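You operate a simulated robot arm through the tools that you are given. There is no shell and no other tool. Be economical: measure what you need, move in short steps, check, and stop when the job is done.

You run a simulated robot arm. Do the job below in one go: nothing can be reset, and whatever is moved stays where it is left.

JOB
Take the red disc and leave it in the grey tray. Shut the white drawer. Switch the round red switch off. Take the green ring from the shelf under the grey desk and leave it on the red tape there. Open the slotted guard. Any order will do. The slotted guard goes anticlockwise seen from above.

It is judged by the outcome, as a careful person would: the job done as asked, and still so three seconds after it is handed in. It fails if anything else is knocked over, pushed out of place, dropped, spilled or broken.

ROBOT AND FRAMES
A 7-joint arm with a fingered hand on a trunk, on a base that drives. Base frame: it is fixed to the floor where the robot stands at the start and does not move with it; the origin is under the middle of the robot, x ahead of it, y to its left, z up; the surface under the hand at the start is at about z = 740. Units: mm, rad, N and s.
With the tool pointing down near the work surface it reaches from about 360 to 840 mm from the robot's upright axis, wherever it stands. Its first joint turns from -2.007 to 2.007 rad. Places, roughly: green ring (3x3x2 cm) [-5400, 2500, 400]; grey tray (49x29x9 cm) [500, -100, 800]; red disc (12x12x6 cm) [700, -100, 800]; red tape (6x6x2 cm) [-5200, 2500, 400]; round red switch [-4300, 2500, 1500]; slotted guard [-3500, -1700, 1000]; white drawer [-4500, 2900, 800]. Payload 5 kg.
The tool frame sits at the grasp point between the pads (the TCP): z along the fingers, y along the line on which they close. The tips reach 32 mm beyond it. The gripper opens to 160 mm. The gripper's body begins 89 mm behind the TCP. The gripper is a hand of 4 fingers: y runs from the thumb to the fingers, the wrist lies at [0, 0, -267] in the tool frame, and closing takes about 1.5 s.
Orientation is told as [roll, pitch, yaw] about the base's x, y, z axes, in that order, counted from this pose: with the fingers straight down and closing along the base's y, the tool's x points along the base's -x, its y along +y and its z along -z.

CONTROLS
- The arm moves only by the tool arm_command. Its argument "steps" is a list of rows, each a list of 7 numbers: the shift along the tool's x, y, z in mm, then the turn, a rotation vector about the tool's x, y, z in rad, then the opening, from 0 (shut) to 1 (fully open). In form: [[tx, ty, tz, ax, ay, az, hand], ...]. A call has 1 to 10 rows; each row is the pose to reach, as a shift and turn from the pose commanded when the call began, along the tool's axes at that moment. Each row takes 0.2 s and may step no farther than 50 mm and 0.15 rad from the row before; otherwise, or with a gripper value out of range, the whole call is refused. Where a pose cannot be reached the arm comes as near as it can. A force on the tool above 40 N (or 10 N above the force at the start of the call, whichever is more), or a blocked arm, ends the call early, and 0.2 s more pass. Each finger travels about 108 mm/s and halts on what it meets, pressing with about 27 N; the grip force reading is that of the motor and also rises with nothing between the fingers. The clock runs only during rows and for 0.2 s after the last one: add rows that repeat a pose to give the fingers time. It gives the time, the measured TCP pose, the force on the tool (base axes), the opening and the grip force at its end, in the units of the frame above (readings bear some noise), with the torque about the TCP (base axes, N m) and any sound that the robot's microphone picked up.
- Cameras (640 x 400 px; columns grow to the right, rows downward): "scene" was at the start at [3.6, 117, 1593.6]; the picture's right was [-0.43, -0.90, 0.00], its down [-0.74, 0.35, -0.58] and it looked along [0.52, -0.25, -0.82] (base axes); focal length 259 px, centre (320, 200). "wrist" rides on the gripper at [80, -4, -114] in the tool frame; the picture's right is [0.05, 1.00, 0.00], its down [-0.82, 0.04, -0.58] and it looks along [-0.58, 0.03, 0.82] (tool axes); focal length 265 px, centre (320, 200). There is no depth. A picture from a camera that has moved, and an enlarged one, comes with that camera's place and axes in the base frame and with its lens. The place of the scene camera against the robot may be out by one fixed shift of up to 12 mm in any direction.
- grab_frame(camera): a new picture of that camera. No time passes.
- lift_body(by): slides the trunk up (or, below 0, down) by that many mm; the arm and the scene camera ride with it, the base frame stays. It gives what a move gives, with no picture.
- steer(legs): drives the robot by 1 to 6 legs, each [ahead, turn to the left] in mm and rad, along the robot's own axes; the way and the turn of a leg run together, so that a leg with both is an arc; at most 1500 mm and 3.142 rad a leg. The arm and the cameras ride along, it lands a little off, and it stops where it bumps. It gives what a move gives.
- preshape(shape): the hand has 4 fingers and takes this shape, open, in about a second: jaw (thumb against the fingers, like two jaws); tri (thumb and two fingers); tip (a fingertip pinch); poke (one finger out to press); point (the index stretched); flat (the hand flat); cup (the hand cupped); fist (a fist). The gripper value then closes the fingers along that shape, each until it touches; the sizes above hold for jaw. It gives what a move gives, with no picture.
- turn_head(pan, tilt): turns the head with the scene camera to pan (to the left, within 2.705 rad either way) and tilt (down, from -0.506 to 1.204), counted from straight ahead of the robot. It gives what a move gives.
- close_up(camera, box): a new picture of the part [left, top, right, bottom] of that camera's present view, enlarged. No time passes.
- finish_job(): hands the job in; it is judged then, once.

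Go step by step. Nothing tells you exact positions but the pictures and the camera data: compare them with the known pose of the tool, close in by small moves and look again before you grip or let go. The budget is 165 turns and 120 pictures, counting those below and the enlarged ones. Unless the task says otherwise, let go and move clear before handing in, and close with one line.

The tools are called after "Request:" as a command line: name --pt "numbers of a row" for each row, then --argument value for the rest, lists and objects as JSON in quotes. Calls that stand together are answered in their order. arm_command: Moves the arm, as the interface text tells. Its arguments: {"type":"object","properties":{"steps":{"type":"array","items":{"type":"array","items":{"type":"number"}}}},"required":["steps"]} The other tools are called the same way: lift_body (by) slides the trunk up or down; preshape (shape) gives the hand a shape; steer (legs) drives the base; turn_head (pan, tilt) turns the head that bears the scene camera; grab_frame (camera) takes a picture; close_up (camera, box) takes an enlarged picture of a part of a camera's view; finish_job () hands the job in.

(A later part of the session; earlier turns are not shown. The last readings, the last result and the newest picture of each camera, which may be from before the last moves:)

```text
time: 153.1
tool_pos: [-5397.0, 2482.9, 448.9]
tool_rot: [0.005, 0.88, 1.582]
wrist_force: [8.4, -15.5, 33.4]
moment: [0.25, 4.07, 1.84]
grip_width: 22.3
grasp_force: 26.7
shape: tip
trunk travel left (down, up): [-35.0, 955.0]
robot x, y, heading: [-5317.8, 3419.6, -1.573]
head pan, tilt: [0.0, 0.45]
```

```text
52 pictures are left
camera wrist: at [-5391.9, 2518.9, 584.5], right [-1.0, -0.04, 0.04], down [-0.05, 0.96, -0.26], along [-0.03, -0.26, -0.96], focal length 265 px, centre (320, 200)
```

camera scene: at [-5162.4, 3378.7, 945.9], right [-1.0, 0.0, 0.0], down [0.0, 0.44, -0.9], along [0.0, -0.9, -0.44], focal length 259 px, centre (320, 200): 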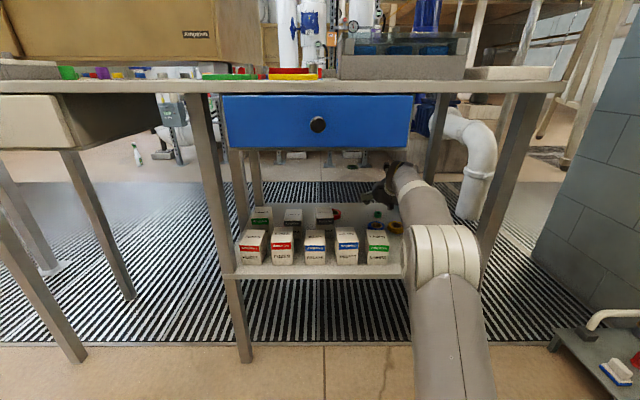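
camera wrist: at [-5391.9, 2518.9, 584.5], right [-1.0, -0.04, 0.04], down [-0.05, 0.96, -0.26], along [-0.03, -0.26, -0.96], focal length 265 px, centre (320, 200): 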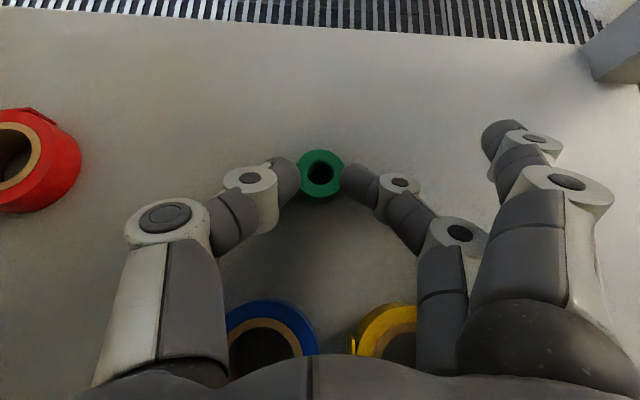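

The ring is pinched, and the idle fingers are pressing on the shelf. I'll lift at once.

Request:
arm_command --pt "10 0 -8 0 0 0 0" --pt "20 0 -17 0 0 0 0" --pt "38 0 -32 0 0 0 0" --pt "50 0 -43 0 0 0 0" --pt "50 0 -43 0 0 0 0"

Request:
grab_frame --camera "wrist"

Request:
close_up --camera "scene" --box '[220, 140, 460, 290]'

```text
time: 154.3
tool_pos: [-5398.1, 2485.6, 504.5]
tool_rot: [-0.008, 0.864, 1.567]
wrist_force: [-0.1, 0.0, -0.4]
moment: [0.01, 0.02, 0.0]
grip_width: 22.3
grasp_force: 26.9
shape: tip
trunk travel left (down, up): [-35.0, 955.0]
robot x, y, heading: [-5318.1, 3419.6, -1.571]
head pan, tilt: [0.0, 0.45]
```

```text
51 pictures are left
camera wrist: at [-5394.3, 2519.2, 640.5], right [-1.0, -0.04, 0.04], down [-0.04, 0.97, -0.24], along [-0.03, -0.25, -0.97], focal length 265 px, centre (320, 200)
```

wrist: 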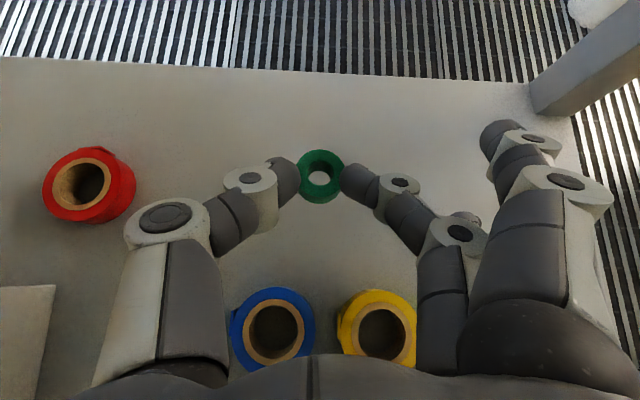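

```text
2.67 times, centred on (340, 215) of scene
camera zoom: at [-5162.3, 3378.7, 945.9], right [-1.0, 0.0, 0.0], down [0.0, 0.44, -0.9], along [0.0, -0.9, -0.44], focal length 691 px, centre (267, 160)
```

zoom: 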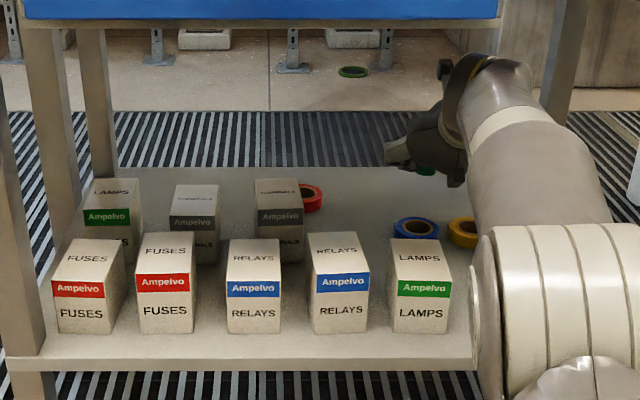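

The ring is held. Shelf boxes sit near the tape's +x front side, so I'll yaw the hand about 35° (wrist towards -x) to keep it clear of the box before carrying the ring over.

Request:
arm_command --pt "4 0 -3 0.114 0 -0.0975 0" --pt "8 0 -7 0.228 0 -0.195 0" --pt "12 0 -10 0.342 0 -0.2925 0" --pt "12 0 -10 0.456 0 -0.39 0" --pt "12 0 -10 0.456 0 -0.39 0"

Request:
grab_frame --camera "wrist"

Request:
grab_frame --camera "scene"

```text
time: 155.5
tool_pos: [-5397.7, 2484.4, 520.2]
tool_rot: [-0.003, 0.867, 2.173]
wrist_force: [0.4, 0.2, -1.2]
moment: [0.0, -0.03, 0.01]
grip_width: 22.2
grasp_force: 26.6
shape: tip
trunk travel left (down, up): [-35.0, 955.0]
robot x, y, heading: [-5317.3, 3414.4, -1.574]
head pan, tilt: [0.0, 0.45]
```

```text
49 pictures are left
camera wrist: at [-5414.0, 2515.7, 656.5], right [-0.8, -0.59, 0.04], down [-0.58, 0.77, -0.25], along [0.12, -0.22, -0.97], focal length 265 px, centre (320, 200)
```

wrist: 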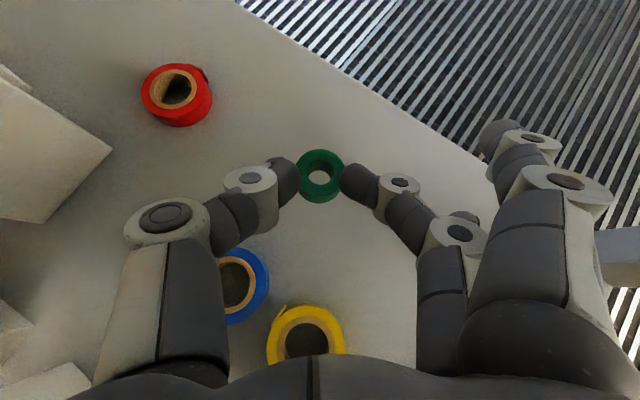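

```text
48 pictures are left
camera scene: at [-5162.4, 3378.6, 945.9], right [-1.0, 0.0, 0.0], down [0.0, 0.44, -0.9], along [0.0, -0.9, -0.44], focal length 259 px, centre (320, 200)
```

scene: 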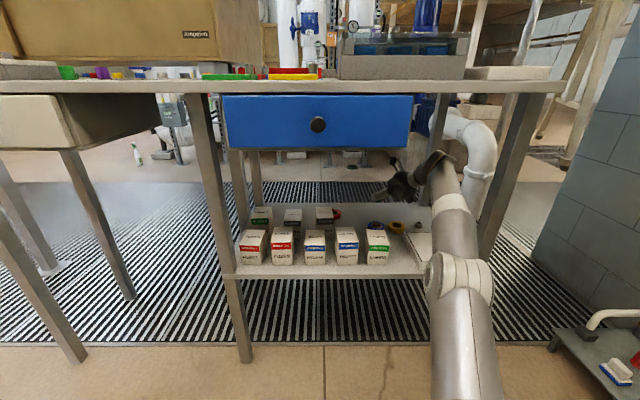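

The tape centre is confirmed at (-5213, 2460). I'll carry the ring over it at this height.

Request:
arm_command --pt "13 -28 15.4 0 0 0 0" --pt "26 -56 31 0 0 0 0" --pt "39.5 -83 46 0 0 0 0" --pt "53 -111 61.5 0 0 0 0" --pt "66 -139 77 0 0 0 0" --pt "66 -139 77 0 0 0 0"

Request:
grab_frame --camera "wrist"

Request:
close_up --camera "scene" --box '[220, 130, 460, 280]'

```text
time: 156.9
tool_pos: [-5226.4, 2479.2, 521.5]
tool_rot: [-0.004, 0.866, 2.171]
wrist_force: [0.8, 0.0, -0.4]
moment: [0.01, -0.03, 0.03]
grip_width: 21.9
grasp_force: 26.8
shape: tip
trunk travel left (down, up): [-35.0, 955.0]
robot x, y, heading: [-5319.8, 3418.8, -1.572]
head pan, tilt: [0.0, 0.45]
```

```text
47 pictures are left
camera wrist: at [-5243.6, 2509.7, 657.5], right [-0.8, -0.59, 0.04], down [-0.58, 0.77, -0.25], along [0.12, -0.22, -0.97], focal length 265 px, centre (320, 200)
```

wrist: 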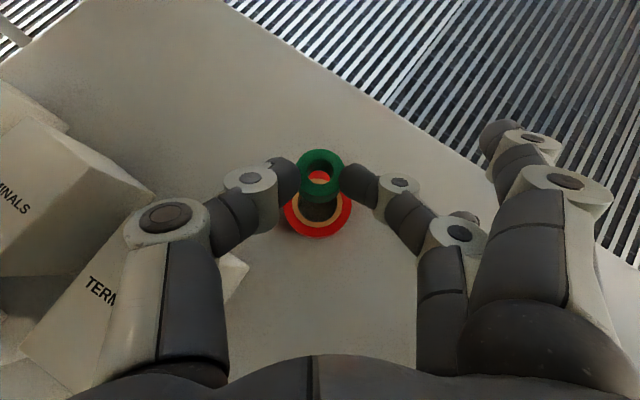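

```text
2.67 times, centred on (340, 205) of scene
camera zoom: at [-5162.3, 3378.7, 945.9], right [-1.0, 0.0, 0.0], down [0.0, 0.44, -0.9], along [0.0, -0.9, -0.44], focal length 691 px, centre (267, 187)
```

zoom: 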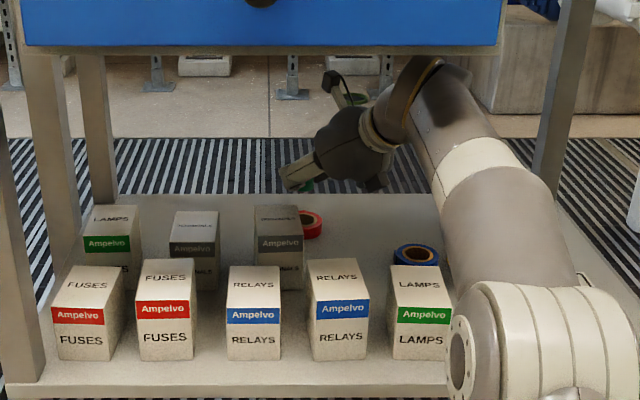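

The ring sits over the tape, but the thumb knuckle overhangs the box corner. I'll yaw another 26° about the ring so the thumb clears the box before lowering.

Request:
arm_command --pt "0.5 3 0.5 0.114 0 -0.0975 0" --pt "1 7 1 0.228 0 -0.195 0" --pt "1.4 10 1.7 0.342 0 -0.2925 0" --pt "1.4 10 1.7 0.342 0 -0.2925 0"

Request:
grab_frame --camera "wrist"

Request:
grab_frame --camera "scene"

```text
time: 157.9
tool_pos: [-5227.1, 2521.0, 503.7]
tool_rot: [0.0, 0.866, 2.625]
wrist_force: [0.2, 0.0, 0.1]
moment: [0.02, -0.01, -0.02]
grip_width: 21.6
grasp_force: 27.1
shape: tip
out of reach, approached as far as the arm can: row 2, 3, 4
trunk travel left (down, up): [-35.0, 955.0]
robot x, y, heading: [-5320.5, 3421.8, -1.57]
head pan, tilt: [0.0, 0.45]
```

```text
45 pictures are left
camera wrist: at [-5254.3, 2541.1, 638.4], right [-0.46, -0.89, 0.04], down [-0.86, 0.44, -0.25], along [0.2, -0.15, -0.97], focal length 265 px, centre (320, 200)
```

wrist: 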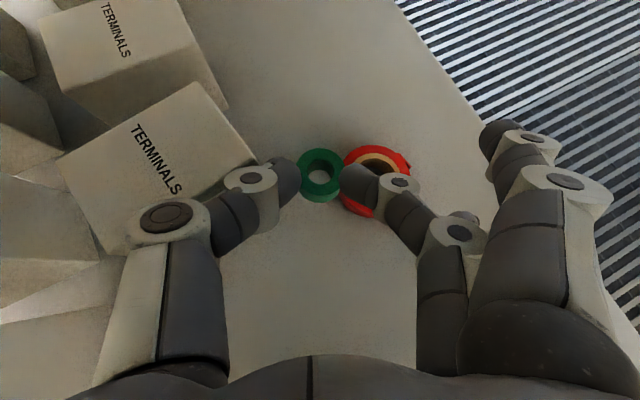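

```text
44 pictures are left
camera scene: at [-5162.3, 3378.7, 946.0], right [-1.0, 0.0, 0.0], down [0.0, 0.44, -0.9], along [0.0, -0.9, -0.44], focal length 259 px, centre (320, 200)
```

scene: 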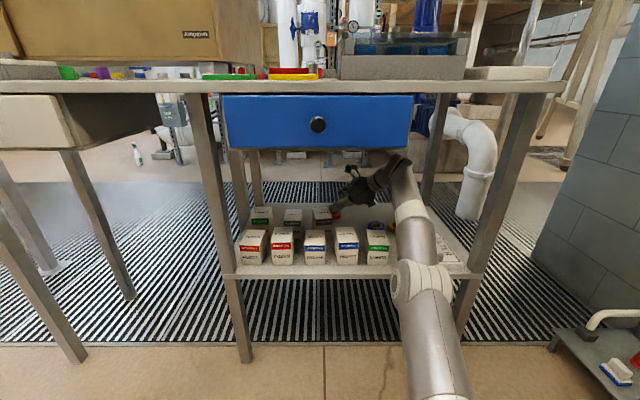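

The hand reached that yaw but sits 42 mm short, so driving forward 50 mm brings it back over the tape, moving away from the box.

Request:
steer --legs '[[50, 0]]'

Request:
grab_frame --camera "wrist"

```text
time: 158.8
tool_pos: [-5225.6, 2468.8, 501.2]
tool_rot: [-0.002, 0.866, 2.622]
wrist_force: [0.3, 0.1, 0.1]
moment: [-0.01, -0.04, 0.0]
grip_width: 21.8
grasp_force: 27.6
shape: tip
trunk travel left (down, up): [-35.0, 955.0]
robot x, y, heading: [-5317.0, 3370.1, -1.569]
head pan, tilt: [0.0, 0.45]
```

```text
43 pictures are left
camera wrist: at [-5254.6, 2490.0, 638.4], right [-0.47, -0.88, 0.04], down [-0.86, 0.44, -0.25], along [0.2, -0.15, -0.97], focal length 265 px, centre (320, 200)
```

wrist: 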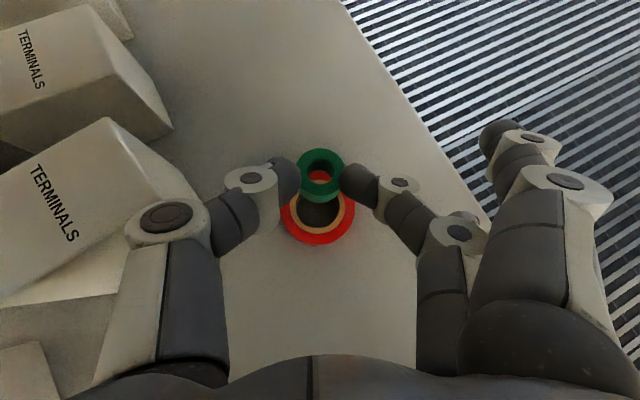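

The ring is about 9 mm off the tape centre, so I'll correct that and lower to just above the tape.

Request:
arm_command --pt "-5 1 -6 0 0 0 0" --pt "-14 1 2 0 0 0 0" --pt "-22 1 9 0 0 0 0" --pt "-22 1 9 0 0 0 0"

Request:
close_up --camera "wrist" --box '[120, 80, 480, 305]'

Request:
close_up --camera "scene" --box '[280, 140, 420, 240]'

```text
time: 159.8
tool_pos: [-5233.4, 2471.6, 478.9]
tool_rot: [0.001, 0.868, 2.625]
wrist_force: [0.8, -0.2, -0.6]
moment: [-0.01, -0.01, 0.01]
grip_width: 21.9
grasp_force: 27.1
shape: tip
trunk travel left (down, up): [-35.0, 955.0]
robot x, y, heading: [-5314.1, 3368.5, -1.569]
head pan, tilt: [0.0, 0.45]
```

```text
1.78 times, centred on (300, 192) of wrist
camera zoom: at [-5262.3, 2492.7, 615.0], right [-0.47, -0.88, 0.04], down [-0.86, 0.44, -0.25], along [0.2, -0.15, -0.97], focal length 472 px, centre (356, 213)
```

zoom: 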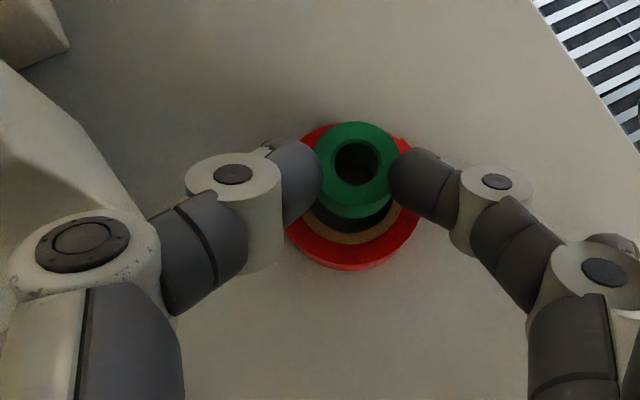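

```text
4.00 times, centred on (350, 190) of scene
camera zoom: at [-5162.4, 3327.8, 945.9], right [-1.0, 0.0, 0.0], down [0.0, 0.44, -0.9], along [0.0, -0.9, -0.44], focal length 1037 px, centre (200, 240)
```

zoom: 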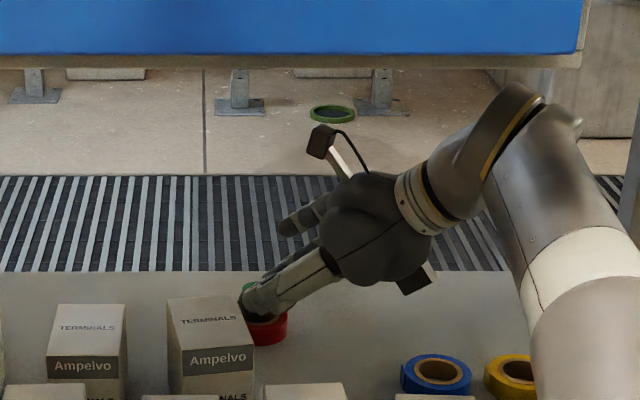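

The tape's hole is about as wide as the ring, so I'll set the ring 12 mm off-centre on the roll's rim, where it can't drop through. I'll move forward and feel down.

Request:
arm_command --pt "2 0 6 0 0 0 0" --pt "2 0 10 0 0 0 0" --pt "0.5 0 11.4 0 0 0 0" --pt "0.5 0 11.4 0 0 0 0"

Request:
arm_command --pt "-0.8 0 0.7 0 0 0 0" --pt "-1.5 0 1.3 0 0 0 0" --pt "-1.5 0 1.3 0 0 0 0"

Request:
close_up --camera "wrist" --box '[200, 120, 440, 270]'

```text
time: 160.8
tool_pos: [-5225.0, 2467.1, 471.9]
tool_rot: [0.0, 0.868, 2.622]
wrist_force: [0.3, -0.1, -1.1]
moment: [0.0, 0.04, 0.0]
grip_width: 21.5
grasp_force: 26.7
shape: tip
trunk travel left (down, up): [-35.0, 955.0]
robot x, y, heading: [-5317.4, 3365.7, -1.572]
head pan, tilt: [0.0, 0.45]
```

```text
time: 161.6
tool_pos: [-5225.5, 2468.3, 470.8]
tool_rot: [-0.001, 0.868, 2.622]
wrist_force: [0.4, 0.2, -0.6]
moment: [-0.01, 0.03, 0.01]
grip_width: 21.8
grasp_force: 27.6
shape: tip
trunk travel left (down, up): [-35.0, 955.0]
robot x, y, heading: [-5316.1, 3367.7, -1.57]
head pan, tilt: [0.0, 0.45]
```

```text
2.67 times, centred on (320, 195) of wrist
camera zoom: at [-5253.8, 2488.6, 606.6], right [-0.47, -0.88, 0.04], down [-0.86, 0.44, -0.25], along [0.2, -0.15, -0.97], focal length 708 px, centre (320, 213)
```

zoom: 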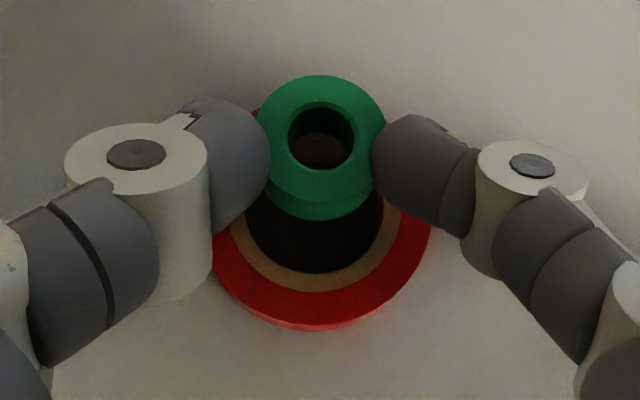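

The hole is about 34 mm and the ring about 28 mm, so I'll shift 3.5 mm more onto the rim, then feel down.

Request:
arm_command --pt "2.3 0 2.6 0 0 0 0" --pt "0.8 0 3.9 0 0 0 0" --pt "0 0 4.6 0 0 0 0" --pt "0 0 4.6 0 0 0 0"

Request:
arm_command --pt "-0.8 0 0.7 0 0 0 0" --pt "-1.5 0 1.3 0 0 0 0" --pt "-1.5 0 1.3 0 0 0 0"

Request:
arm_command --pt "-0.8 0 0.7 0 0 0 0" --pt "-1.5 0 1.3 0 0 0 0" --pt "-1.5 0 1.3 0 0 0 0"

Request:
close_up --camera "wrist" --box '[200, 120, 440, 270]'

```text
time: 162.6
tool_pos: [-5222.6, 2465.7, 467.0]
tool_rot: [-0.001, 0.867, 2.624]
wrist_force: [-0.6, 0.9, 0.2]
moment: [0.01, 0.0, 0.06]
grip_width: 21.9
grasp_force: 26.9
shape: tip
trunk travel left (down, up): [-35.0, 955.0]
robot x, y, heading: [-5316.1, 3366.8, -1.564]
head pan, tilt: [0.0, 0.45]
```

```text
time: 163.4
tool_pos: [-5222.6, 2465.2, 466.5]
tool_rot: [0.0, 0.867, 2.623]
wrist_force: [0.2, -0.3, 3.1]
moment: [-0.03, -0.03, -0.01]
grip_width: 21.7
grasp_force: 27.5
shape: tip
trunk travel left (down, up): [-35.0, 955.0]
robot x, y, heading: [-5319.2, 3367.1, -1.574]
head pan, tilt: [0.0, 0.45]
```

```text
time: 164.2
tool_pos: [-5221.7, 2466.2, 465.8]
tool_rot: [0.001, 0.868, 2.625]
wrist_force: [-0.6, -1.9, 10.7]
moment: [-0.13, -0.19, -0.09]
grip_width: 21.8
grasp_force: 27.1
shape: tip
trunk travel left (down, up): [-35.0, 955.0]
robot x, y, heading: [-5317.3, 3366.3, -1.569]
head pan, tilt: [0.0, 0.45]
```

```text
2.67 times, centred on (320, 195) of wrist
camera zoom: at [-5250.6, 2486.9, 602.5], right [-0.47, -0.88, 0.04], down [-0.86, 0.44, -0.25], along [0.2, -0.15, -0.97], focal length 708 px, centre (320, 213)
```

zoom: 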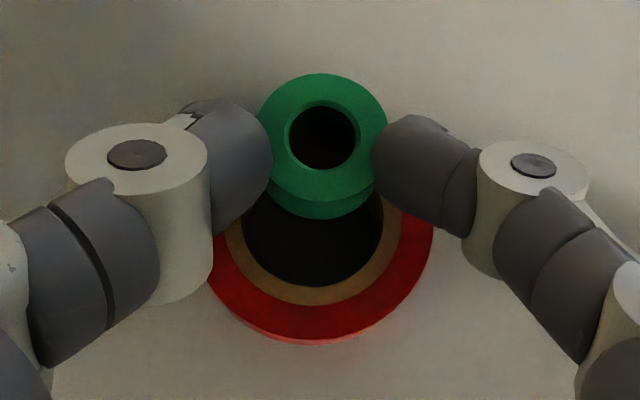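

The ring is seated on the roll's rim with 10 N of contact. I'll relieve the pressure a little and open gently.

Request:
arm_command --pt "1 0 -0.9 0 0 0 0" --pt "1 0 -0.9 0 0 0 0.16" --pt "1 0 -0.9 0 0 0 0.2" --pt "1 0 -0.9 0 0 0 0.25" --pt "1 0 -0.9 0 0 0 0.32" --pt "1 0 -0.9 0 0 0 0.32"

Request:
close_up --camera "wrist" --box '[200, 120, 440, 270]'

```text
time: 165.6
tool_pos: [-5222.7, 2465.7, 464.5]
tool_rot: [-0.001, 0.867, 2.62]
wrist_force: [-0.2, 0.5, 0.8]
moment: [0.0, -0.01, 0.01]
grip_width: 50.7
grasp_force: 0.1
shape: tip
trunk travel left (down, up): [-35.0, 955.0]
robot x, y, heading: [-5317.2, 3368.1, -1.567]
head pan, tilt: [0.0, 0.45]
```

```text
2.67 times, centred on (320, 195) of wrist
camera zoom: at [-5250.9, 2486.7, 601.2], right [-0.47, -0.88, 0.04], down [-0.86, 0.44, -0.25], along [0.2, -0.15, -0.97], focal length 708 px, centre (320, 213)
```

zoom: 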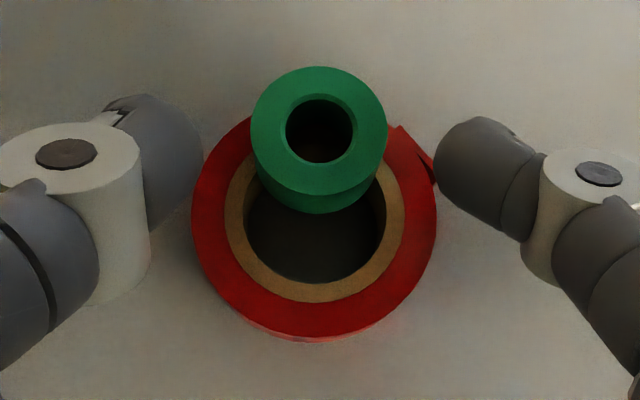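

The ring rests stably on the red tape. I'll retract up, then back along the way I came: -x, un-yaw, and out.

Request:
arm_command --pt "15 0 -13 0 0 0 0.32" --pt "30 0 -26 0 0 0 0.32" --pt "40 0 -34 0 0 0 0.32" --pt "40 0 -34 0 0 0 0.32"

Request:
arm_command --pt "-20 17 -23 0 0 0 0.32" --pt "-39 35 -46 0 0 0 0.32" --pt "-59 52 -69 0 0 0 0.32" --pt "-79 70 -92 0 0 0 0.32" --pt "-95 84 -111 0 0 0 0.32" --pt "-95 84 -111 0 0 0 0.32"

Request:
grab_frame --camera "wrist"

```text
time: 166.6
tool_pos: [-5217.3, 2476.2, 512.4]
tool_rot: [-0.001, 0.867, 2.621]
wrist_force: [0.3, 0.3, -0.2]
moment: [-0.02, -0.03, 0.02]
grip_width: 50.9
grasp_force: 0.1
shape: tip
out of reach, approached as far as the arm can: row 2, 3, 4
trunk travel left (down, up): [-35.0, 955.0]
robot x, y, heading: [-5316.3, 3364.9, -1.568]
head pan, tilt: [0.0, 0.45]
```

```text
time: 168.0
tool_pos: [-5370.6, 2498.5, 496.9]
tool_rot: [-0.001, 0.867, 2.621]
wrist_force: [-0.1, 0.8, -0.1]
moment: [0.0, -0.05, 0.01]
grip_width: 51.0
grasp_force: 0.1
shape: tip
out of reach, approached as far as the arm can: row 2, 3, 4, 5, 6
trunk travel left (down, up): [-35.0, 955.0]
robot x, y, heading: [-5317.2, 3371.4, -1.57]
head pan, tilt: [0.0, 0.45]
```

```text
37 pictures are left
camera wrist: at [-5398.4, 2519.7, 634.1], right [-0.47, -0.88, 0.04], down [-0.86, 0.44, -0.25], along [0.2, -0.15, -0.97], focal length 265 px, centre (320, 200)
```

wrist: 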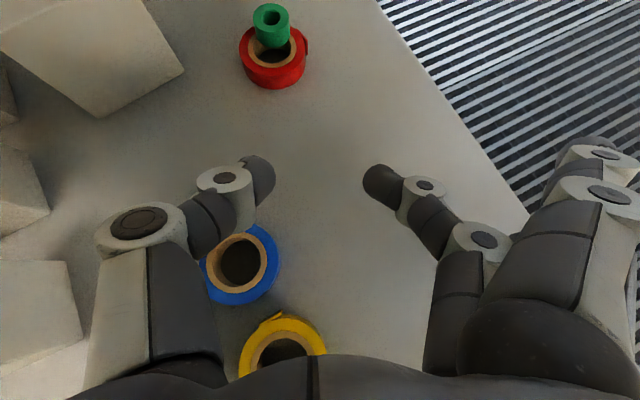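

Request:
arm_command --pt "4 0 -3 -0.114 0 0.0975 0.32" --pt "8 0 -7 -0.228 0 0.195 0.32" --pt "12 0 -10 -0.342 0 0.2925 0.32" --pt "16 0 -13 -0.456 0 0.39 0.32" --pt "20 0 -17 -0.57 0 0.4875 0.32" --pt "20 0 -17 -0.684 0 0.585 0.32" --pt "20 0 -17 -0.798 0 0.6825 0.32" --pt "20 0 -17 -0.798 0 0.6825 0.32"

Request:
grab_frame --camera "wrist"

Request:
grab_frame --camera "scene"

```text
time: 169.8
tool_pos: [-5369.0, 2498.5, 526.1]
tool_rot: [-0.005, 0.865, 1.57]
wrist_force: [-0.4, -0.6, 0.7]
moment: [0.0, 0.03, 0.0]
grip_width: 51.2
grasp_force: 0.0
shape: tip
trunk travel left (down, up): [-35.0, 955.0]
robot x, y, heading: [-5314.9, 3366.1, -1.572]
head pan, tilt: [0.0, 0.45]
```

```text
36 pictures are left
camera wrist: at [-5366.3, 2532.6, 661.9], right [-1.0, -0.04, 0.04], down [-0.04, 0.97, -0.25], along [-0.03, -0.25, -0.97], focal length 265 px, centre (320, 200)
```

wrist: 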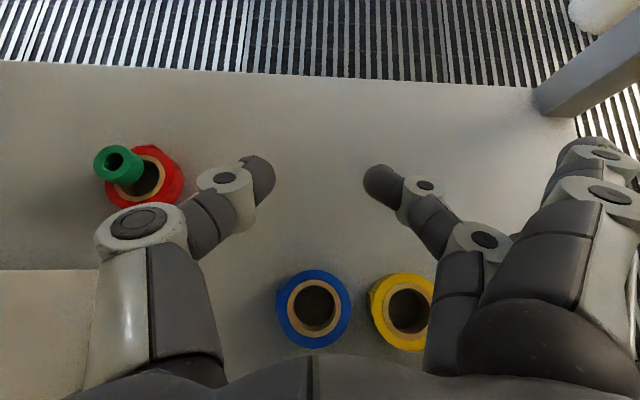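

```text
35 pictures are left
camera scene: at [-5162.4, 3327.8, 945.9], right [-1.0, 0.0, 0.0], down [0.0, 0.44, -0.9], along [0.0, -0.9, -0.44], focal length 259 px, centre (320, 200)
```

scene: 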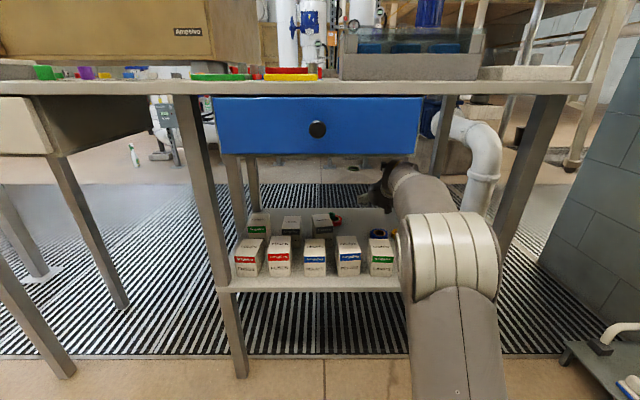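

I'll shift to the same lane used at entry (-5410, z 534) and back out.

Request:
arm_command --pt "3 20 -3 0 0 0 0.32" --pt "6 41 -5 0 0 0 0.32" --pt "6 41 -5 0 0 0 0.32"

Request:
steer --legs '[[-480, 0]]'

Request:
grab_frame --camera "scene"

```text
time: 170.6
tool_pos: [-5411.0, 2498.5, 532.1]
tool_rot: [-0.004, 0.866, 1.57]
wrist_force: [0.5, 0.0, 0.2]
moment: [0.01, -0.01, -0.03]
grip_width: 51.1
grasp_force: 0.1
shape: tip
trunk travel left (down, up): [-35.0, 955.0]
robot x, y, heading: [-5315.1, 3366.5, -1.573]
head pan, tilt: [0.0, 0.45]
```

```text
time: 173.4
tool_pos: [-5415.1, 2972.9, 533.0]
tool_rot: [-0.007, 0.864, 1.561]
wrist_force: [0.2, -0.5, 0.2]
moment: [-0.01, 0.02, 0.02]
grip_width: 51.3
grasp_force: 0.1
shape: tip
trunk travel left (down, up): [-35.0, 955.0]
robot x, y, heading: [-5314.5, 3843.7, -1.58]
head pan, tilt: [0.0, 0.45]
```

```text
34 pictures are left
camera scene: at [-5160.9, 3800.5, 945.9], right [-1.0, 0.01, 0.0], down [0.0, 0.44, -0.9], along [-0.01, -0.9, -0.44], focal length 259 px, centre (320, 200)
```

scene: 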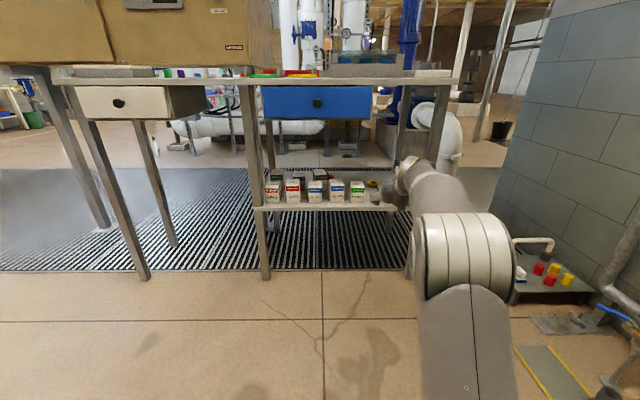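

The shelf work is done and everything else there looks undisturbed. Next I'll travel back towards the slotted guard near (-3500, -1700), raising the trunk first.

Request:
lift_body --by 400

Request:
steer --legs '[[0, 1.255], [850, 0], [850, 0], [0, -0.658], [1100, 0], [1060, 0]]'

Request:
turn_head --pan -0.5 --tilt 0.25

Request:
grab_frame --camera "scene"

```text
time: 177.3
tool_pos: [-5415.2, 2972.5, 931.8]
tool_rot: [-0.005, 0.862, 1.562]
wrist_force: [0.2, -0.4, 0.4]
moment: [-0.03, 0.03, 0.02]
grip_width: 51.3
grasp_force: 0.0
shape: tip
trunk travel left (down, up): [-435.0, 555.0]
robot x, y, heading: [-5313.8, 3839.3, -1.58]
head pan, tilt: [0.0, 0.45]
```

```text
time: 201.0
tool_pos: [-2131.6, 722.6, 932.1]
tool_rot: [-0.006, 0.862, 2.163]
wrist_force: [0.3, 0.0, -0.5]
moment: [-0.02, 0.02, 0.01]
grip_width: 51.2
grasp_force: 0.1
shape: tip
trunk travel left (down, up): [-435.0, 555.0]
robot x, y, heading: [-2542.2, 1499.1, -0.973]
head pan, tilt: [0.0, 0.45]
```

```text
time: 201.9
tool_pos: [-2131.5, 723.5, 932.8]
tool_rot: [-0.005, 0.864, 2.163]
wrist_force: [-0.2, -0.6, -0.5]
moment: [-0.01, -0.01, 0.02]
grip_width: 51.3
grasp_force: 0.2
shape: tip
trunk travel left (down, up): [-435.0, 555.0]
robot x, y, heading: [-2541.4, 1498.2, -0.976]
head pan, tilt: [-0.499, 0.25]
```

```text
33 pictures are left
camera scene: at [-2438.0, 1532.9, 1364.6], right [-1.0, -0.1, 0.0], down [-0.02, 0.25, -0.97], along [0.09, -0.96, -0.25], focal length 259 px, centre (320, 200)
```

scene: 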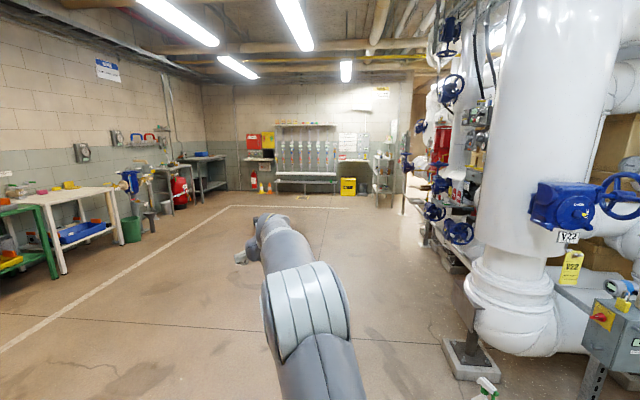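

Request:
steer --legs '[[0, -0.55], [1400, 0], [1300, 0]]'

Request:
turn_head --pan -1.2 --tilt 0.25

Request:
grab_frame --camera "scene"

```text
time: 216.6
tool_pos: [-2489.9, -2070.5, 932.7]
tool_rot: [-0.006, 0.865, 1.612]
wrist_force: [0.8, -0.4, -0.6]
moment: [0.02, 0.03, -0.01]
grip_width: 51.0
grasp_force: 0.0
shape: tip
trunk travel left (down, up): [-435.0, 555.0]
robot x, y, heading: [-2432.3, -1196.8, -1.53]
head pan, tilt: [-0.499, 0.25]
```

```text
time: 217.6
tool_pos: [-2488.7, -2070.7, 932.0]
tool_rot: [-0.004, 0.865, 1.615]
wrist_force: [0.1, 0.7, 0.0]
moment: [0.02, -0.03, -0.02]
grip_width: 50.9
grasp_force: 0.1
shape: tip
trunk travel left (down, up): [-435.0, 555.0]
robot x, y, heading: [-2435.2, -1200.6, -1.526]
head pan, tilt: [-1.201, 0.25]
```

```text
32 pictures are left
camera scene: at [-2368.5, -1176.3, 1364.6], right [-0.4, 0.91, 0.0], down [0.23, 0.1, -0.97], along [-0.89, -0.39, -0.25], focal length 259 px, centre (320, 200)
```

scene: 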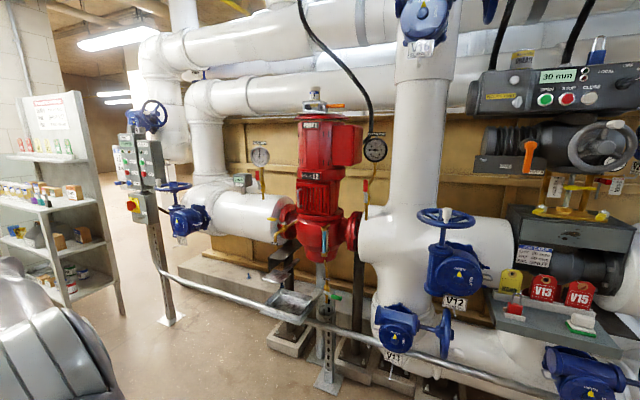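

The red pump is ahead, and the slotted guard should be around its coupling. I'll zoom in.

Request:
close_up --camera "scene" --box '[230, 90, 410, 280]'

```text
2.11 times, centred on (320, 185) of scene
camera zoom: at [-2368.5, -1176.3, 1364.6], right [-0.4, 0.91, 0.0], down [0.23, 0.1, -0.97], along [-0.89, -0.39, -0.25], focal length 546 px, centre (320, 232)
```

zoom: 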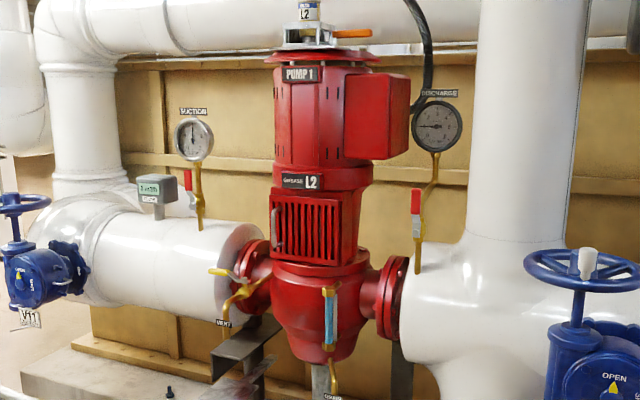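

The guard is a red slotted door on the pump, with a handle on its left side at about (-3400, -1735, 1070). I'll retract and level the arm, then turn to face the pump from a distance.

Request:
arm_command --pt "-27 0 -32 0 0.12 0 0.5" --pt "-54 0 -63 0 0.24 0 0.5" --pt "-81 0 -95 0 0.36 0 0.5" --pt "-108 0 -127 0 0.48 0 0.5" --pt "-135 0 -158 0 0.6 0 0.5" --pt "-162 0 -190 0 0.7 0 0.5" --pt "-162 0 -190 0 0.7 0 0.5"

Request:
steer --legs '[[450, 0], [0, -1.6]]'

Request:
preshape --shape "jaw"

Request:
turn_head --pan 0.0 --tilt 0.3

Request:
grab_frame --camera "scene"

```text
time: 219.4
tool_pos: [-2463.7, -1824.4, 932.5]
tool_rot: [-0.421, 1.564, 1.261]
wrist_force: [1.7, -0.2, -1.3]
moment: [0.0, -0.01, -0.1]
grip_width: 79.7
grasp_force: 0.0
shape: tip
trunk travel left (down, up): [-435.0, 555.0]
robot x, y, heading: [-2436.2, -1197.8, -1.529]
head pan, tilt: [-1.201, 0.25]
stopped in row 7: the arm was blocked; the commanded pose is now the measured one
```

```text
time: 226.0
tool_pos: [-3042.0, -1570.9, 932.9]
tool_rot: [-0.757, 1.564, -0.706]
wrist_force: [-0.1, 0.8, -0.2]
moment: [0.01, 0.03, -0.01]
grip_width: 79.7
grasp_force: 0.0
shape: tip
trunk travel left (down, up): [-435.0, 555.0]
robot x, y, heading: [-2420.4, -1642.8, 3.128]
head pan, tilt: [-1.201, 0.25]
```

```text
time: 226.9
tool_pos: [-3042.5, -1571.5, 932.0]
tool_rot: [-0.765, 1.564, -0.715]
wrist_force: [-0.4, 0.5, 0.3]
moment: [-0.01, 0.03, 0.01]
grip_width: 160.0
grasp_force: 0.1
shape: jaw
trunk travel left (down, up): [-435.0, 555.0]
robot x, y, heading: [-2415.0, -1645.2, 3.124]
head pan, tilt: [-1.201, 0.25]
```

```text
time: 228.3
tool_pos: [-3042.5, -1570.6, 933.4]
tool_rot: [-0.764, 1.564, -0.713]
wrist_force: [-1.0, 0.7, 0.5]
moment: [0.0, 0.02, 0.02]
grip_width: 159.9
grasp_force: 0.0
shape: jaw
trunk travel left (down, up): [-435.0, 555.0]
robot x, y, heading: [-2415.7, -1638.5, 3.128]
head pan, tilt: [0.0, 0.3]
```

```text
30 pictures are left
camera scene: at [-2455.6, -1804.7, 1359.9], right [0.01, 1.0, 0.0], down [0.3, 0.0, -0.96], along [-0.96, 0.01, -0.3], focal length 259 px, centre (320, 200)
```

scene: 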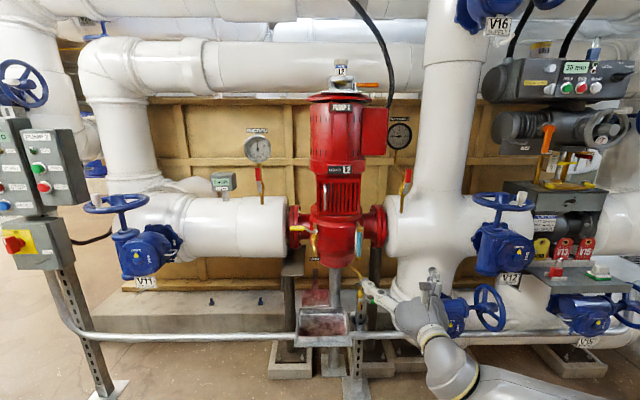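

Request:
close_up --camera "scene" --box '[280, 150, 400, 250]'

Request:
grab_frame --camera "wrist"

```text
4.00 times, centred on (340, 200) of scene
camera zoom: at [-2455.6, -1804.7, 1359.9], right [0.01, 1.0, 0.0], down [0.3, 0.0, -0.96], along [-0.96, 0.01, -0.3], focal length 1037 px, centre (240, 200)
```

zoom: 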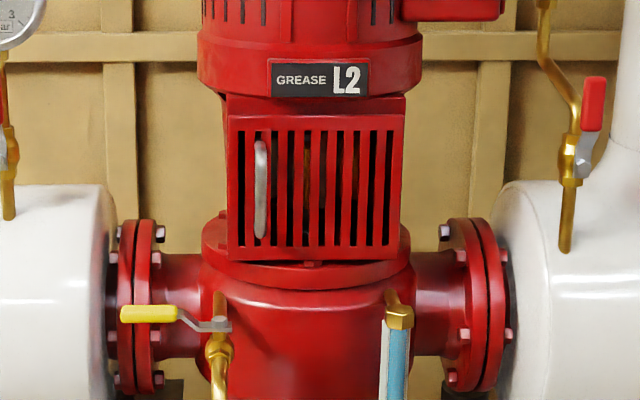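

```text
28 pictures are left
camera wrist: at [-2928.9, -1569.2, 1014.5], right [-0.05, 1.0, 0.05], down [0.58, 0.07, -0.81], along [-0.81, -0.01, -0.58], focal length 265 px, centre (320, 200)
```

wrist: 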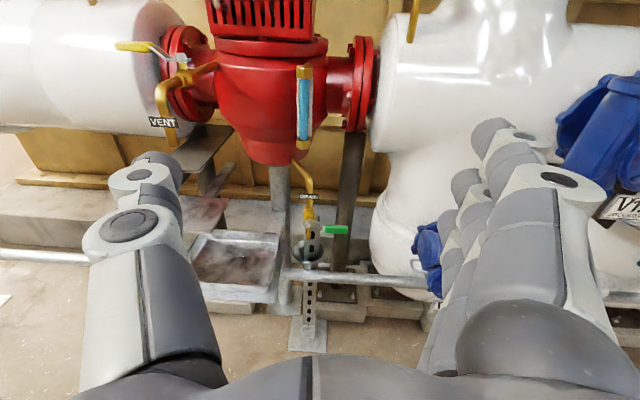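

The guard is a hinged door: handle bar at about (-3471, -1774, 1053), hinge on the right near y=-1628. I'll raise to handle height, shift left, then drive closer.

Request:
lift_body --by 122

Request:
arm_command --pt "0 -45 0 0 0 0 0.6" --pt "0 -90 0 0 0 0 0.55" --pt "0 -135 0 0 0 0 0.5" --pt "0 -175 0 0 0 0 0.5" --pt "0 -203 0 0 0 0 0.5" --pt "0 -203 0 0 0 0 0.5"

Request:
steer --legs '[[240, 0]]'

Request:
grab_frame --camera "wrist"

Request:
grab_frame --camera "scene"

```text
time: 229.8
tool_pos: [-3042.2, -1570.3, 1054.0]
tool_rot: [-0.757, 1.564, -0.705]
wrist_force: [-0.2, 0.1, -0.5]
moment: [0.0, -0.02, 0.01]
grip_width: 159.8
grasp_force: 0.1
shape: jaw
trunk travel left (down, up): [-557.0, 433.0]
robot x, y, heading: [-2421.0, -1639.0, 3.135]
head pan, tilt: [0.0, 0.3]
```

```text
time: 231.2
tool_pos: [-3032.1, -1776.8, 1056.6]
tool_rot: [-0.712, 1.565, -0.662]
wrist_force: [-0.3, -0.5, -0.4]
moment: [0.02, -0.02, 0.0]
grip_width: 80.7
grasp_force: 0.1
shape: jaw
trunk travel left (down, up): [-557.0, 433.0]
robot x, y, heading: [-2419.9, -1642.2, 3.123]
head pan, tilt: [0.0, 0.3]
```

```text
time: 233.1
tool_pos: [-3275.9, -1774.9, 1055.6]
tool_rot: [-0.725, 1.563, -0.672]
wrist_force: [-0.6, -0.3, -0.1]
moment: [0.0, 0.0, -0.02]
grip_width: 80.6
grasp_force: 0.2
shape: jaw
trunk travel left (down, up): [-557.0, 433.0]
robot x, y, heading: [-2659.8, -1634.0, 3.13]
head pan, tilt: [0.0, 0.3]
```

```text
27 pictures are left
camera wrist: at [-3163.0, -1772.5, 1138.7], right [-0.05, 1.0, 0.05], down [0.58, 0.07, -0.81], along [-0.81, -0.01, -0.58], focal length 265 px, centre (320, 200)
```

wrist: 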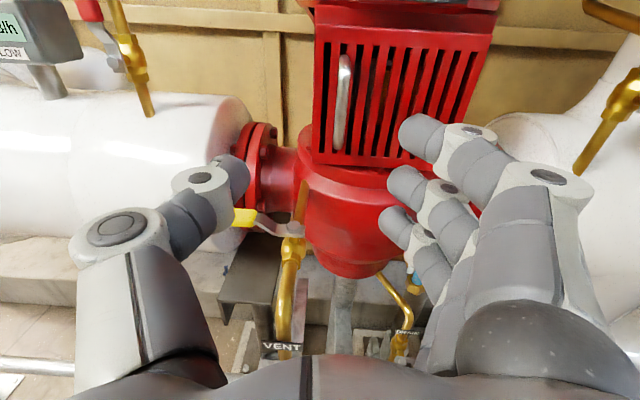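

```text
26 pictures are left
camera scene: at [-2699.9, -1801.8, 1481.9], right [0.01, 1.0, 0.0], down [0.3, 0.0, -0.96], along [-0.96, 0.01, -0.3], focal length 259 px, centre (320, 200)
```

scene: 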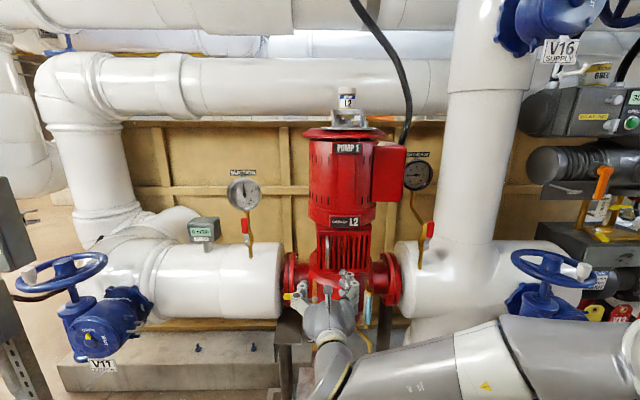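

Request:
arm_command --pt "0 6 40 0 0 0 0.5" --pt "0 12 80 0 0 0 0.5" --pt "0 16 115 0 0 0 0.5" --pt "0 16 115 0 0 0 0.5"

Request:
grab_frame --camera "wrist"

```text
time: 234.1
tool_pos: [-3393.4, -1764.5, 1056.6]
tool_rot: [-0.702, 1.565, -0.649]
wrist_force: [0.1, -0.6, -0.6]
moment: [-0.01, 0.03, 0.02]
grip_width: 80.7
grasp_force: 0.0
shape: jaw
trunk travel left (down, up): [-557.0, 433.0]
robot x, y, heading: [-2658.9, -1642.9, 3.133]
head pan, tilt: [0.0, 0.3]
```

```text
25 pictures are left
camera wrist: at [-3279.6, -1762.6, 1139.1], right [-0.05, 1.0, 0.05], down [0.58, 0.07, -0.81], along [-0.81, -0.01, -0.58], focal length 265 px, centre (320, 200)
```

wrist: 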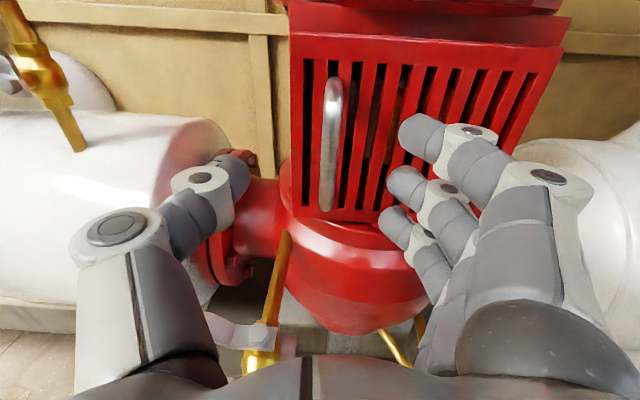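

The handle is centred, so I'll advance 62 mm and close on it.

Request:
arm_command --pt "0 3 30 0 0 0 0.5" --pt "0 5 55 0 0 0 0.5" --pt "0 5 62 0 0 0 0.5" --pt "0 5 62 0 0 0 0.35" --pt "0 5 62 0 0 0 0.2" --pt "0 5 62 0 0 0 0.05" --pt "0 5 62 0 0 0 0" --pt "0 5 62 0 0 0 0" --pt "0 5 62 0 0 0 0"

Request:
grab_frame --camera "wrist"

```text
time: 234.8
tool_pos: [-3445.4, -1763.4, 1058.0]
tool_rot: [-0.535, 1.564, -0.479]
wrist_force: [33.1, 4.3, 4.5]
moment: [0.22, 0.35, -1.82]
grip_width: 82.0
grasp_force: 0.1
shape: jaw
trunk travel left (down, up): [-557.0, 433.0]
robot x, y, heading: [-2660.3, -1633.5, 3.13]
head pan, tilt: [0.0, 0.3]
stopped in row 3: the force on the tool passed its limit at 50 N (the readings are from after the stop); the commanded pose is now the measured one
```

```text
24 pictures are left
camera wrist: at [-3332.4, -1762.3, 1139.4], right [-0.05, 1.0, 0.05], down [0.58, 0.07, -0.81], along [-0.81, -0.02, -0.58], focal length 265 px, centre (320, 200)
```

wrist: 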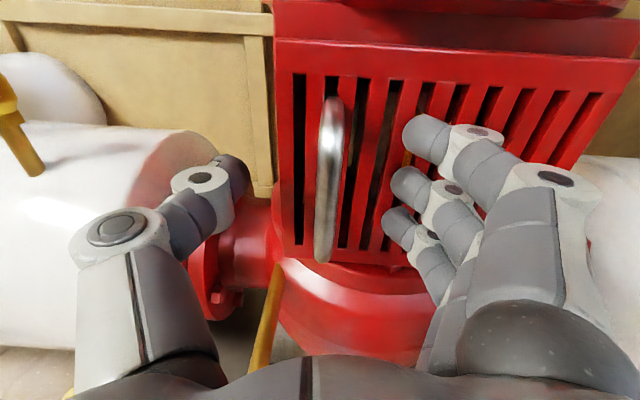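

The fingertips touched the door face, so I'll back off 6 mm and close on the bar.

Request:
arm_command --pt "0 3 -6 0 0 0 0.5" --pt "0 3 -6 0 0 0 0.35" --pt "0 3 -6 0 0 0 0.2" --pt "0 3 -6 0 0 0 0.05" --pt "0 3 -6 0 0 0 0" --pt "0 3 -6 0 0 0 0" --pt "0 3 -6 0 0 0 0"

Request:
grab_frame --camera "wrist"

```text
time: 236.4
tool_pos: [-3445.4, -1759.7, 1052.5]
tool_rot: [-0.457, 1.558, -0.407]
wrist_force: [0.5, 2.4, -0.3]
moment: [0.0, 0.02, -0.24]
grip_width: 0.1
grasp_force: 27.4
shape: jaw
trunk travel left (down, up): [-557.0, 433.0]
robot x, y, heading: [-2663.5, -1635.5, 3.127]
head pan, tilt: [0.0, 0.3]
```

```text
23 pictures are left
camera wrist: at [-3332.2, -1757.4, 1136.7], right [-0.05, 1.0, 0.05], down [0.58, 0.07, -0.81], along [-0.81, -0.02, -0.59], focal length 265 px, centre (320, 200)
```

wrist: 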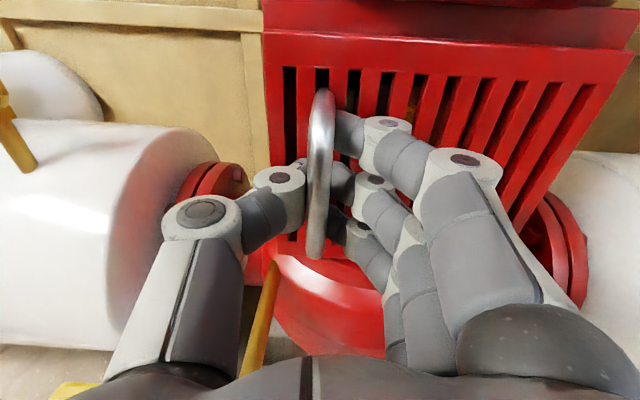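

The fingers have hooked behind the handle bar. I'll pull along the hinge arc, rotating the hand with the door, to about 30°.

Request:
arm_command --pt "0 6 -17 0.13 0 0 0" --pt "0 15 -34 0.26 0 0 0" --pt "0 26 -49 0.39 0 0 0" --pt "0 38 -62 0.52 0 0 0" --pt "0 38 -62 0.52 0 0 0"

Request:
grab_frame --camera "wrist"

```text
time: 237.6
tool_pos: [-3382.8, -1722.2, 1055.5]
tool_rot: [-0.768, 1.558, -0.188]
wrist_force: [12.1, -12.6, -13.4]
moment: [0.04, -0.15, -0.07]
grip_width: 0.0
grasp_force: 26.8
shape: jaw
trunk travel left (down, up): [-557.0, 433.0]
robot x, y, heading: [-2661.1, -1637.0, 3.13]
head pan, tilt: [0.0, 0.3]
```

```text
22 pictures are left
camera wrist: at [-3286.7, -1662.6, 1137.2], right [-0.55, 0.84, 0.04], down [0.47, 0.35, -0.81], along [-0.69, -0.42, -0.58], focal length 265 px, centre (320, 200)
```

wrist: 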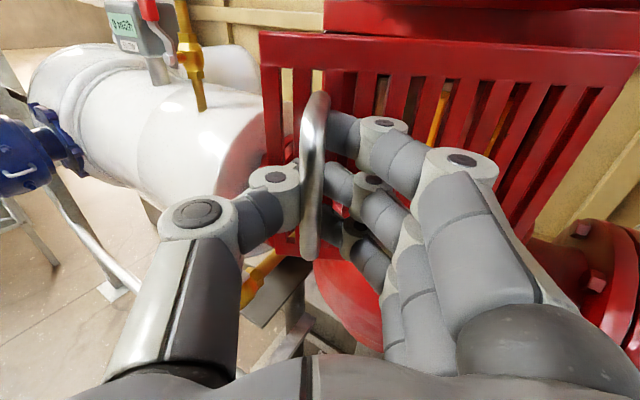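

The door is swinging. I'll repeat the same local arc for another 30°.

Request:
arm_command --pt "0 6 -17 0.13 0 0 0" --pt "0 15 -34 0.26 0 0 0" --pt "0 26 -49 0.39 0 0 0" --pt "0 38 -62 0.52 0 0 0" --pt "0 38 -62 0.52 0 0 0"

Request:
grab_frame --camera "wrist"

```text
time: 238.1
tool_pos: [-3370.2, -1709.4, 1056.9]
tool_rot: [0.743, 1.478, 1.479]
wrist_force: [2.6, 1.6, -11.7]
moment: [-0.44, -0.08, -0.52]
grip_width: 0.1
grasp_force: 27.2
shape: jaw
trunk travel left (down, up): [-557.0, 433.0]
robot x, y, heading: [-2663.6, -1634.8, 3.131]
head pan, tilt: [0.0, 0.3]
stopped in row 2: the force on the tool passed its limit at 45 N (the readings are from after the stop); the commanded pose is now the measured one
```

```text
21 pictures are left
camera wrist: at [-3283.7, -1643.3, 1144.5], right [-0.67, 0.73, 0.11], down [0.41, 0.49, -0.77], along [-0.62, -0.47, -0.63], focal length 265 px, centre (320, 200)
```

wrist: 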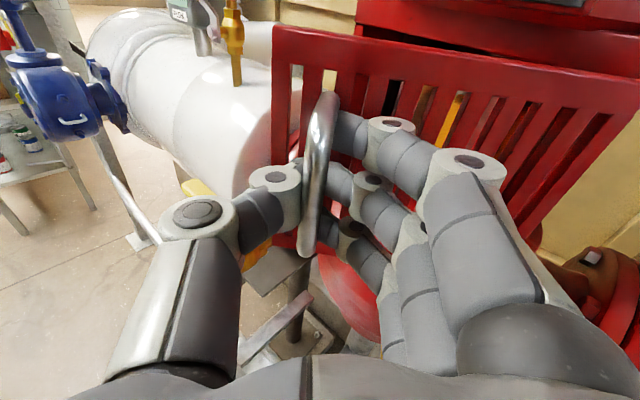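

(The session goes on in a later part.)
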